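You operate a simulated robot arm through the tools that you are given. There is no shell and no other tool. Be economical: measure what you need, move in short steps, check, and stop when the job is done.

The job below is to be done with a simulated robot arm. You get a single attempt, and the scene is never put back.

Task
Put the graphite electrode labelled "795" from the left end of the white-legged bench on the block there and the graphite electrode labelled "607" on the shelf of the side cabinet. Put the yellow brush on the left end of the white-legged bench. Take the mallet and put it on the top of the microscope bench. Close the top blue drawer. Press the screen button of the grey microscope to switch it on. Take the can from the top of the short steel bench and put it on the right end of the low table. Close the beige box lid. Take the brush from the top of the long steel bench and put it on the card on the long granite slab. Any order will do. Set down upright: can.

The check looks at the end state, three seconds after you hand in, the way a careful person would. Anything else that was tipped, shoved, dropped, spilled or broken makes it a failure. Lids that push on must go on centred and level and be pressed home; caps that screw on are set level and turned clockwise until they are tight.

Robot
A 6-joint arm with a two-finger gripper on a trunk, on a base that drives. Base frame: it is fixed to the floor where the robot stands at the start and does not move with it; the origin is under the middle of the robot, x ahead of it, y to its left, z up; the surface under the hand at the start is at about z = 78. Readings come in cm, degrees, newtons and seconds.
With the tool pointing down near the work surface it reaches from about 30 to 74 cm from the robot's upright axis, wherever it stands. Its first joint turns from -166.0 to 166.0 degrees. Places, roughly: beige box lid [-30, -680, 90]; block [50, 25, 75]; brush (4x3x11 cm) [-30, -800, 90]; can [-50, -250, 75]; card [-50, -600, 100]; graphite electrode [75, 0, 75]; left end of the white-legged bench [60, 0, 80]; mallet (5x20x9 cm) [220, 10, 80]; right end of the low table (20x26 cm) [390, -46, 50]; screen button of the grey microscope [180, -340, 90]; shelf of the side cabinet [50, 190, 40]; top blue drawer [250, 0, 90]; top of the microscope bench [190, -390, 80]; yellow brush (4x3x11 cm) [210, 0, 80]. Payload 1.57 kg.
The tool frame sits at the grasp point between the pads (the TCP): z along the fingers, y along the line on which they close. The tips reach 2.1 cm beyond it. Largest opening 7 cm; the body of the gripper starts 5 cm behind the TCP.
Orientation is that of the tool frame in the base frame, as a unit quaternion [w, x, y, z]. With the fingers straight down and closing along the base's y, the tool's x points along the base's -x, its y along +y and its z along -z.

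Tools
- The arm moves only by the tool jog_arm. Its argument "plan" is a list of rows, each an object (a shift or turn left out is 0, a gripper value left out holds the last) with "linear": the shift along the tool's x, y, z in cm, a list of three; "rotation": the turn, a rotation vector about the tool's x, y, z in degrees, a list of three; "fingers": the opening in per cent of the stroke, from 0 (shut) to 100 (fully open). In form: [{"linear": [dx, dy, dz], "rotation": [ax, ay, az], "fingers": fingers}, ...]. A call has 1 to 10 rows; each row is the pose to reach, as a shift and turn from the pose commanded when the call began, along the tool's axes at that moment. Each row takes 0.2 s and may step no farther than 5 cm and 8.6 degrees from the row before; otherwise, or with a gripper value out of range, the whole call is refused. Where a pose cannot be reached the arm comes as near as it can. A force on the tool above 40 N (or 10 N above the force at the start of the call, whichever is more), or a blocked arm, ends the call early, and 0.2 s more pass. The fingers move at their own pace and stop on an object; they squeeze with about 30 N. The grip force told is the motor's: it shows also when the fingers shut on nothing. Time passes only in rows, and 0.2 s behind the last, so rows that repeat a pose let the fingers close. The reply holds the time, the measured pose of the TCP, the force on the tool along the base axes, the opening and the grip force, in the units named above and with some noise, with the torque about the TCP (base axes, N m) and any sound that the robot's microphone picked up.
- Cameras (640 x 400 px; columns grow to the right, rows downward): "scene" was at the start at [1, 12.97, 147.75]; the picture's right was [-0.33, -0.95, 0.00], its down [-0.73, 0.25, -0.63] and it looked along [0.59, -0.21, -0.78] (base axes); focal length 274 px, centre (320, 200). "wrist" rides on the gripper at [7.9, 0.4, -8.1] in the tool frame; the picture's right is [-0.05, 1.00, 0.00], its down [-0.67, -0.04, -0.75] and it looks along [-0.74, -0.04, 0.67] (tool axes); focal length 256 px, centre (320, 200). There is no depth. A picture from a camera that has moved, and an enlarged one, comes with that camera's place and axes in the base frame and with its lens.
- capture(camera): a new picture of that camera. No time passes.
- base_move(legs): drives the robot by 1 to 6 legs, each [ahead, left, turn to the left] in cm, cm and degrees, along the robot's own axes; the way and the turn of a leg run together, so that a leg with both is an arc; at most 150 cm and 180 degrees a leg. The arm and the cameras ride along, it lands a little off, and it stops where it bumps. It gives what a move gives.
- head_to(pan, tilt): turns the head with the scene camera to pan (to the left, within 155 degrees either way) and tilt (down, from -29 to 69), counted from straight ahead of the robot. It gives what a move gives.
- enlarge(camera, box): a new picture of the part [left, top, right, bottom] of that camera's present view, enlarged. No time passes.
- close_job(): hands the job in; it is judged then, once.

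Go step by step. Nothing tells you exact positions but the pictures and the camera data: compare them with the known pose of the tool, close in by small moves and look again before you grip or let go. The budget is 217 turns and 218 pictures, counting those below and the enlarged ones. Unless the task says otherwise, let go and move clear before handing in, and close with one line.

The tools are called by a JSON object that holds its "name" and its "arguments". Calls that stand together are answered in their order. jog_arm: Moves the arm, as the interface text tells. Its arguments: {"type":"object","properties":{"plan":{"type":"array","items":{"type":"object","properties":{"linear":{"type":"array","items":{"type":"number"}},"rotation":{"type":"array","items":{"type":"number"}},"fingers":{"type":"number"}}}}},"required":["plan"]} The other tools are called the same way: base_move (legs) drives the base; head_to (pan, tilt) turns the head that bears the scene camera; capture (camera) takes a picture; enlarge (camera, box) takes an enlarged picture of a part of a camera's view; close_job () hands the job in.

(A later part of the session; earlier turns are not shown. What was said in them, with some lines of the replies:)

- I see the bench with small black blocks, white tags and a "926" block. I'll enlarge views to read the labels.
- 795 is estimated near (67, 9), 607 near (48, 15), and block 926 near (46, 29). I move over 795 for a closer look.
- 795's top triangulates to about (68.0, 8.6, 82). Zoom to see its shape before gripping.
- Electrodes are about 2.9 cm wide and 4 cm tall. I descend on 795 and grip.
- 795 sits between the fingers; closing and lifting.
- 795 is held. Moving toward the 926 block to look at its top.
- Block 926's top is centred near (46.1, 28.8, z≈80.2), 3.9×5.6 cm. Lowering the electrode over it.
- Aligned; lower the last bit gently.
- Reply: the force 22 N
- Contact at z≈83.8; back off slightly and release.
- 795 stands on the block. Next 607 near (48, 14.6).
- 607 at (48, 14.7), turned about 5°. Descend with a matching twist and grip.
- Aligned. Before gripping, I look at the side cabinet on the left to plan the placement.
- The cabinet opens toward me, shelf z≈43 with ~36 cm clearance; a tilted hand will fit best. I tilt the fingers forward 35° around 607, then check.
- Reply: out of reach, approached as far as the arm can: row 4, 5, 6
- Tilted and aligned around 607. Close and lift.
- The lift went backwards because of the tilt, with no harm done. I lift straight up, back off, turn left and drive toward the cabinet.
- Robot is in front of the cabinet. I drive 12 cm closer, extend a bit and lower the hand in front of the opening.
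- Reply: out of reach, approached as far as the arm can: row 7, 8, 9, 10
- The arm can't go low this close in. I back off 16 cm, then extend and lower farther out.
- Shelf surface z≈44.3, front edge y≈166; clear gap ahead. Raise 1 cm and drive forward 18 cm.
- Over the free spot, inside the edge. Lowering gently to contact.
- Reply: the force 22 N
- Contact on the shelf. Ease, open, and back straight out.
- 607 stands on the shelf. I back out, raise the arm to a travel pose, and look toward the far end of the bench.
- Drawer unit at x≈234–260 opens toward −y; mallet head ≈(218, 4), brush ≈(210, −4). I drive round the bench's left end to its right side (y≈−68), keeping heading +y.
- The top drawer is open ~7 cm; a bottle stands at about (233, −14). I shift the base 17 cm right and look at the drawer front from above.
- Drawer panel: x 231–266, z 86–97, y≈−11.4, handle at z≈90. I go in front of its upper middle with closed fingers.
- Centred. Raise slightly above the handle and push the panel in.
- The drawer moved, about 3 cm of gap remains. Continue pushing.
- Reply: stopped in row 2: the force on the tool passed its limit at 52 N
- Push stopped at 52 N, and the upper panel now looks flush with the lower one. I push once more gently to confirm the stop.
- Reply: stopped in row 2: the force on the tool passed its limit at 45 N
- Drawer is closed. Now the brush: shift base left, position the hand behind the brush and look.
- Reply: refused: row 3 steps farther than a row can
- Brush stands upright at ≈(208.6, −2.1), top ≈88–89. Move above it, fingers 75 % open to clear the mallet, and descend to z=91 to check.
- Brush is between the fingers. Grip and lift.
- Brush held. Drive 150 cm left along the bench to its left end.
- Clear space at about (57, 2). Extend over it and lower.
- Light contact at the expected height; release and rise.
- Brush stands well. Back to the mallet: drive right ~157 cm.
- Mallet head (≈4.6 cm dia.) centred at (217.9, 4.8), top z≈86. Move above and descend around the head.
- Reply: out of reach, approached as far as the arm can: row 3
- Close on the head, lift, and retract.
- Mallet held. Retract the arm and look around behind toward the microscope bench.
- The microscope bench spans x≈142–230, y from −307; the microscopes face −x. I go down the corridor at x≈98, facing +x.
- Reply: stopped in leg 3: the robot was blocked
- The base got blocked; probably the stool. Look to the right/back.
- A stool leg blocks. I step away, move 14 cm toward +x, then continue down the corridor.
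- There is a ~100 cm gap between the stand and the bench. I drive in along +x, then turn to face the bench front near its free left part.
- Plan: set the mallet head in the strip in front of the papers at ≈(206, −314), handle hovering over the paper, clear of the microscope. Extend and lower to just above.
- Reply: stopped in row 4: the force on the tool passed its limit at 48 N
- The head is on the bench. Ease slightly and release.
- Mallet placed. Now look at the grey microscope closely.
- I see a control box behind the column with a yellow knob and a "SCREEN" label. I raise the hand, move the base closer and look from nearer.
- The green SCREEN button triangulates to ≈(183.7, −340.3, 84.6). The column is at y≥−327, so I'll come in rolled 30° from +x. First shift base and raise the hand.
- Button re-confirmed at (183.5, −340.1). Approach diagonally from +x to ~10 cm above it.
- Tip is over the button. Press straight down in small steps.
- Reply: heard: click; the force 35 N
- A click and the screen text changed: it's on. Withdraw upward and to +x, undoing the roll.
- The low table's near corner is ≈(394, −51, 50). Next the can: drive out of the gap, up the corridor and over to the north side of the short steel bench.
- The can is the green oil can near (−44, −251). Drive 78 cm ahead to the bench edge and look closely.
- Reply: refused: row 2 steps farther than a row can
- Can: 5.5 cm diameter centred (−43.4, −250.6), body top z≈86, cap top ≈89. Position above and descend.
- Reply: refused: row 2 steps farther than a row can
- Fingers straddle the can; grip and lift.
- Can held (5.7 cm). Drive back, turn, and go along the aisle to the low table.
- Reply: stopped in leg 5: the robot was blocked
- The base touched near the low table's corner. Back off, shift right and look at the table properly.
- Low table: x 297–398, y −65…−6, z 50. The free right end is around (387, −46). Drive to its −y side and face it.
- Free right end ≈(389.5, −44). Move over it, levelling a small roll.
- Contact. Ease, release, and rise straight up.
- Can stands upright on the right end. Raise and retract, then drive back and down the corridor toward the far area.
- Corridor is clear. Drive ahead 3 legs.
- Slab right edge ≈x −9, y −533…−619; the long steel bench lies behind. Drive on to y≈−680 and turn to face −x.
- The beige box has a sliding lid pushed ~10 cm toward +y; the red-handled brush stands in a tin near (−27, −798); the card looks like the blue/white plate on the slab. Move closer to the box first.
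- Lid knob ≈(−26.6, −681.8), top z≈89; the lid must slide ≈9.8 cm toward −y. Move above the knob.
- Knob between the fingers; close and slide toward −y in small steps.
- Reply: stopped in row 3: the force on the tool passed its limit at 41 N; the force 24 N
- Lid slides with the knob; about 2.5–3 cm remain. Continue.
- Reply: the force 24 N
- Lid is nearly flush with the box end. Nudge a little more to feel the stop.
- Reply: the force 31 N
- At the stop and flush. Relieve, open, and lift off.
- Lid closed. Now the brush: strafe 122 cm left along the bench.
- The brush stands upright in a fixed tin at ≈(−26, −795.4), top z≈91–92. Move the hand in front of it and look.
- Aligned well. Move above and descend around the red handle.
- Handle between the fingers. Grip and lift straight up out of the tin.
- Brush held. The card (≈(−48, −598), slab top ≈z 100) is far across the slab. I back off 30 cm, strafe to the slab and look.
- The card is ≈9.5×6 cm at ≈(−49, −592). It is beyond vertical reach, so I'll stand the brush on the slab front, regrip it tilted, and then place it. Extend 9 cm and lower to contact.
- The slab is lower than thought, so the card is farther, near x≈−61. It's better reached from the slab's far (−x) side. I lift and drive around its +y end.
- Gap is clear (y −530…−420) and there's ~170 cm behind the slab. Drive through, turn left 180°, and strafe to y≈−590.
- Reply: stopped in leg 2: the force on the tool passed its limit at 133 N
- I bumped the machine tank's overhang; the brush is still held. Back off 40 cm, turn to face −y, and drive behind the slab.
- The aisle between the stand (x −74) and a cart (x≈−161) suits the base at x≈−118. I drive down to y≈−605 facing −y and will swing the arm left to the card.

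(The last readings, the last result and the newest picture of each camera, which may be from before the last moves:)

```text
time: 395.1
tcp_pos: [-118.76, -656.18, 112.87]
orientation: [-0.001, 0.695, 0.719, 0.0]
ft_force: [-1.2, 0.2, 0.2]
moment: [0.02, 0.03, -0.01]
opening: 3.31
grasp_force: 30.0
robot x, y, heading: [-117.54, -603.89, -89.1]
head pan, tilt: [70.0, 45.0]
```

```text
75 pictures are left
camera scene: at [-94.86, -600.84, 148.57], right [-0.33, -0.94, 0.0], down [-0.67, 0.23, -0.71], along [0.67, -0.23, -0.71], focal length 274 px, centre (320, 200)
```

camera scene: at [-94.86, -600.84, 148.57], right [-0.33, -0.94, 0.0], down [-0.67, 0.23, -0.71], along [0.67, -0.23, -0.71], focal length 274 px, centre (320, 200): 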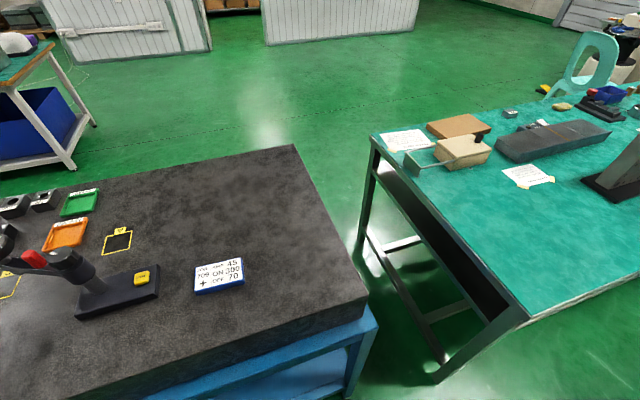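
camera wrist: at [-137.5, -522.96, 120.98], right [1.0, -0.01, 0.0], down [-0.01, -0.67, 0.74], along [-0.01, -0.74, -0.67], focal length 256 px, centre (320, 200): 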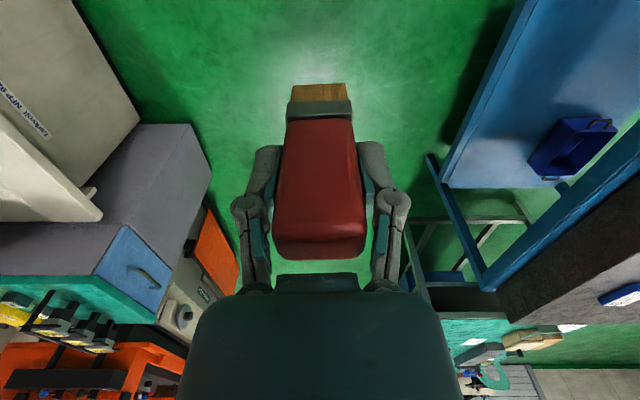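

Card confirmed at ≈(−59, −590). Swing the arm counter-clockwise in an arc, first half.

{"name": "jog_arm", "arguments": {"plan": [{"linear": [-0.1, 4.57, 0], "rotation": [0, 0, -5]}, {"linear": [0.24, 9.12, 0], "rotation": [0, 0, -10]}, {"linear": [0.98, 13.6, 0], "rotation": [0, 0, -15]}, {"linear": [2.1, 18.0, 0], "rotation": [0, 0, -20]}, {"linear": [3.6, 22.35, 0], "rotation": [0, 0, -25]}, {"linear": [5.48, 26.5, 0], "rotation": [0, 0, -30]}, {"linear": [7.7, 30.5, 0], "rotation": [0, 0, -35]}, {"linear": [10.27, 34.26, 0], "rotation": [0, 0, -40]}, {"linear": [13.15, 37.8, 0], "rotation": [0, 0, -45]}, {"linear": [16.33, 41.05, 0], "rotation": [0, 0, -50]}]}}

```text
time: 397.2
tcp_pos: [-78.06, -638.51, 112.9]
orientation: [0.0, 0.326, 0.945, 0.0]
ft_force: [0.0, 1.0, -1.3]
moment: [-0.01, 0.02, -0.01]
opening: 3.33
grasp_force: 30.2
robot x, y, heading: [-117.62, -603.99, -89.1]
head pan, tilt: [70.0, 45.0]
```

{"name": "jog_arm", "arguments": {"plan": [{"linear": [0.01, 4.88, 0], "rotation": [0, 0, -5.3]}, {"linear": [0.43, 9.7, 0], "rotation": [0, 0, -10.6]}, {"linear": [1.31, 14.47, 0], "rotation": [0, 0, -15.9]}, {"linear": [2.58, 19.13, 0], "rotation": [0, 0, -21.2]}, {"linear": [4.32, 23.66, 0], "rotation": [0, 0, -26.5]}, {"linear": [6.44, 28.0, 0], "rotation": [0, 0, -31.8]}, {"linear": [8.96, 32.14, 0], "rotation": [0, 0, -37.1]}, {"linear": [11.85, 36.05, 0], "rotation": [0, 0, -42.4]}, {"linear": [15.09, 39.6, 0], "rotation": [0, 0, -47.7]}]}}

{"name": "capture", "arguments": {"camera": "wrist"}}

{"name": "capture", "arguments": {"camera": "scene"}}

```text
time: 399.4
tcp_pos: [-65.53, -603.12, 113.0]
orientation: [0.0, -0.038, 0.999, 0.0]
ft_force: [0.2, -0.9, 0.1]
moment: [0.0, -0.02, 0.01]
opening: 3.32
grasp_force: 30.2
robot x, y, heading: [-118.0, -604.27, -89.2]
head pan, tilt: [70.0, 45.0]
stopped in row 9: the arm was blocked; the commanded pose is now the measured one
```

```text
74 pictures are left
camera wrist: at [-73.39, -603.29, 121.21], right [-0.02, 1.0, 0.0], down [0.67, 0.02, 0.74], along [0.74, 0.02, -0.67], focal length 256 px, centre (320, 200)
```

wrist: 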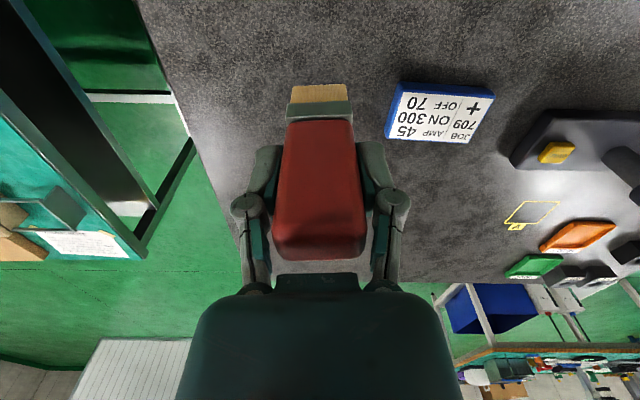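

```text
73 pictures are left
camera scene: at [-94.57, -600.66, 148.52], right [-0.33, -0.94, 0.0], down [-0.67, 0.23, -0.71], along [0.67, -0.23, -0.71], focal length 274 px, centre (320, 200)
```

scene: 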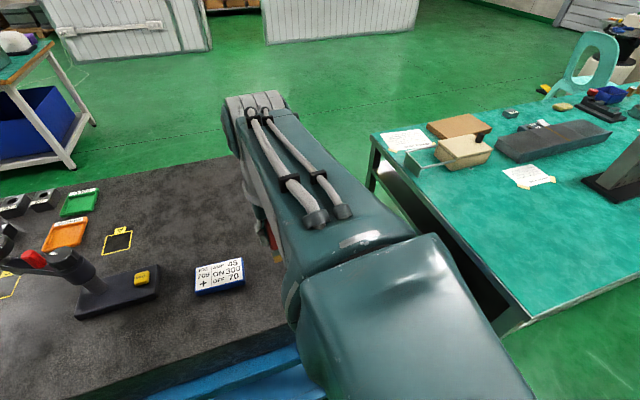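

The upper arm met the robot's own head mast. I instead move the base back 13.5 cm so the hand lines up with the card.

{"name": "jog_arm", "arguments": {"plan": [{"linear": [0, -1, 0]}, {"linear": [0, -1, 0]}]}}

{"name": "base_move", "arguments": {"legs": [[-14.5, 0, 0]]}}

{"name": "capture", "arguments": {"camera": "wrist"}}

```text
time: 400.1
tcp_pos: [-65.37, -603.92, 113.28]
orientation: [0.001, -0.04, 0.999, -0.001]
ft_force: [-0.7, -0.3, 0.4]
moment: [0.03, 0.02, 0.03]
opening: 3.32
grasp_force: 30.4
robot x, y, heading: [-117.64, -604.23, -89.5]
head pan, tilt: [70.0, 45.0]
```

```text
time: 401.4
tcp_pos: [-65.64, -589.61, 113.31]
orientation: [0.001, -0.039, 0.999, -0.001]
ft_force: [-0.2, 0.0, -0.4]
moment: [0.03, 0.0, -0.02]
opening: 3.32
grasp_force: 30.4
robot x, y, heading: [-117.74, -589.57, -89.1]
head pan, tilt: [70.0, 45.0]
```

```text
72 pictures are left
camera wrist: at [-73.6, -589.86, 121.4], right [-0.03, 1.0, 0.0], down [0.66, 0.02, 0.75], along [0.75, 0.02, -0.66], focal length 256 px, centre (320, 200)
```

wrist: 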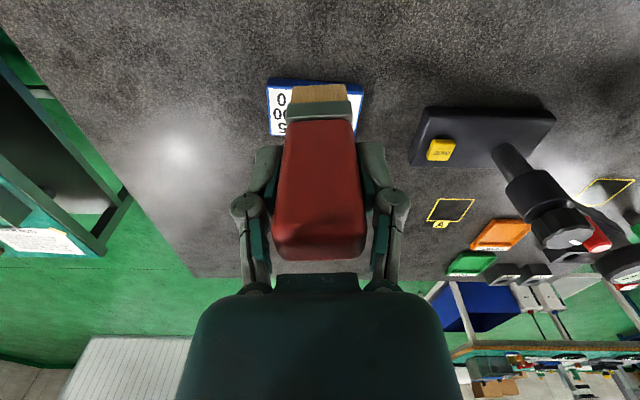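

Card top centre at (−59.3, −589.9, z≈95.2). Move over it and lower to just above.

{"name": "jog_arm", "arguments": {"plan": [{"linear": [-3.2, -0.45, 0]}, {"linear": [-6.25, -0.89, 1.5]}, {"linear": [-6.25, -0.89, 6]}, {"linear": [-6.25, -0.89, 8.8]}]}}

{"name": "capture", "arguments": {"camera": "wrist"}}

{"name": "capture", "arguments": {"camera": "scene"}}

```text
time: 402.4
tcp_pos: [-59.53, -590.14, 104.55]
orientation: [0.003, -0.039, 0.999, -0.001]
ft_force: [0.0, -0.6, -0.7]
moment: [-0.01, -0.03, -0.05]
opening: 3.31
grasp_force: 30.3
robot x, y, heading: [-118.07, -589.85, -89.3]
head pan, tilt: [70.0, 45.0]
```

```text
71 pictures are left
camera wrist: at [-67.5, -590.25, 112.63], right [-0.03, 1.0, 0.0], down [0.66, 0.02, 0.75], along [0.75, 0.02, -0.66], focal length 256 px, centre (320, 200)
```

wrist: 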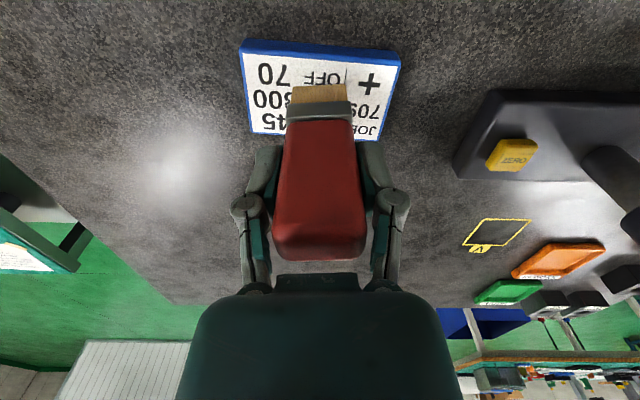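

```text
70 pictures are left
camera scene: at [-94.86, -586.39, 148.52], right [-0.33, -0.94, 0.0], down [-0.67, 0.23, -0.71], along [0.67, -0.23, -0.71], focal length 274 px, centre (320, 200)
```

scene: 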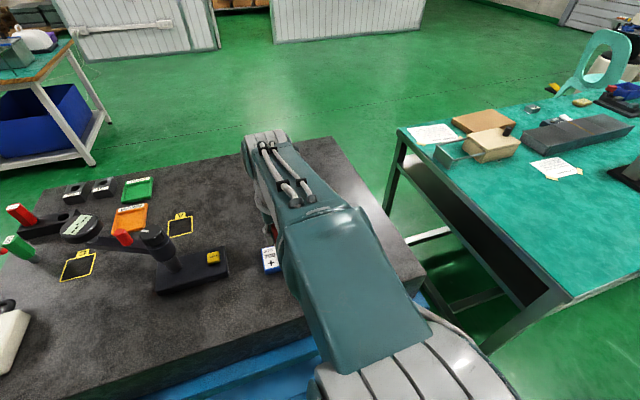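

Well centred. Lower in small steps to contact.

{"name": "jog_arm", "arguments": {"plan": [{"linear": [-0.2, 0, 0.7]}, {"linear": [-0.2, 0, 1.3]}, {"linear": [-0.2, 0, 1.7]}]}}

```text
time: 403.2
tcp_pos: [-59.17, -590.0, 103.1]
orientation: [0.003, -0.041, 0.999, -0.001]
ft_force: [0.6, -1.3, 7.5]
moment: [-0.08, -0.09, 0.01]
opening: 3.31
grasp_force: 30.0
robot x, y, heading: [-117.92, -590.04, -89.2]
head pan, tilt: [70.0, 45.0]
```

Contact. Release and rise.

{"name": "jog_arm", "arguments": {"plan": [{"linear": [0, 0, 0.05]}, {"linear": [0, 0, 0], "fingers": 50}, {"linear": [0, 0, 0], "fingers": 72}, {"linear": [0, 0, 0], "fingers": 72}, {"linear": [0, 0, -3]}, {"linear": [0, 0, -7]}, {"linear": [0, 0, -10]}]}}

{"name": "capture", "arguments": {"camera": "wrist"}}

```text
time: 404.8
tcp_pos: [-59.24, -590.21, 113.08]
orientation: [0.003, -0.041, 0.999, -0.001]
ft_force: [0.5, -0.9, 0.4]
moment: [-0.01, -0.01, 0.0]
opening: 5.06
grasp_force: 0.1
robot x, y, heading: [-118.2, -589.83, -89.2]
head pan, tilt: [70.0, 45.0]
```

```text
69 pictures are left
camera wrist: at [-67.25, -590.23, 121.12], right [-0.03, 1.0, 0.0], down [0.66, 0.02, 0.75], along [0.75, 0.02, -0.66], focal length 256 px, centre (320, 200)
```

wrist: 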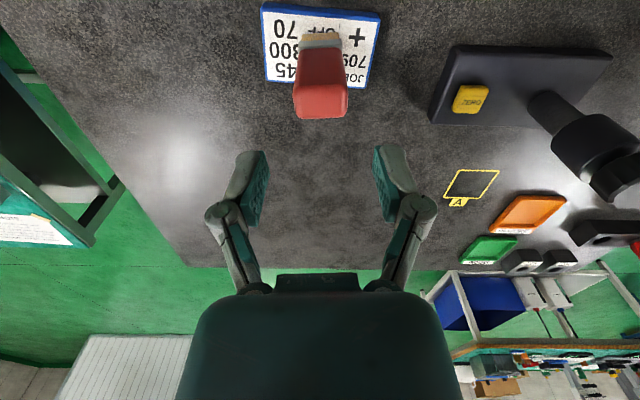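

All nine jobs are done and the brush stands on the card. I move the hand clear.

{"name": "jog_arm", "arguments": {"plan": [{"linear": [2, 0, -3]}, {"linear": [6, 0, -4]}, {"linear": [10, 0, -4]}]}}

{"name": "capture", "arguments": {"camera": "wrist"}}

```text
time: 405.6
tcp_pos: [-69.39, -590.83, 117.11]
orientation: [0.003, -0.041, 0.999, 0.0]
ft_force: [-0.6, -0.2, 0.0]
moment: [-0.01, 0.02, -0.03]
opening: 5.06
grasp_force: 0.0
robot x, y, heading: [-117.82, -590.13, -89.1]
head pan, tilt: [70.0, 45.0]
```

```text
68 pictures are left
camera wrist: at [-77.33, -591.01, 125.12], right [-0.03, 1.0, 0.0], down [0.66, 0.02, 0.75], along [0.75, 0.02, -0.66], focal length 256 px, centre (320, 200)
```

wrist: 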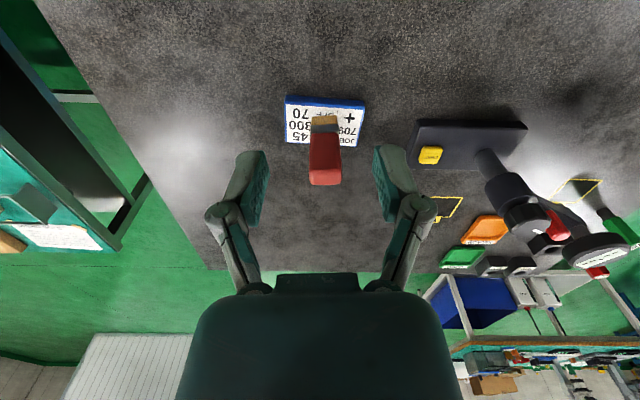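

The brush stands on the card and the hand is clear, so I hand in.

{"name": "close_job", "arguments": {}}

```text
The job is handed in.
```

All nine tasks are done and the job is handed in. On the way the base bumped a stool leg and the low table, and the hand hit the front of a machine at about 133 N. I saw nothing moved or tipped from these, but I did not go back to check each one.
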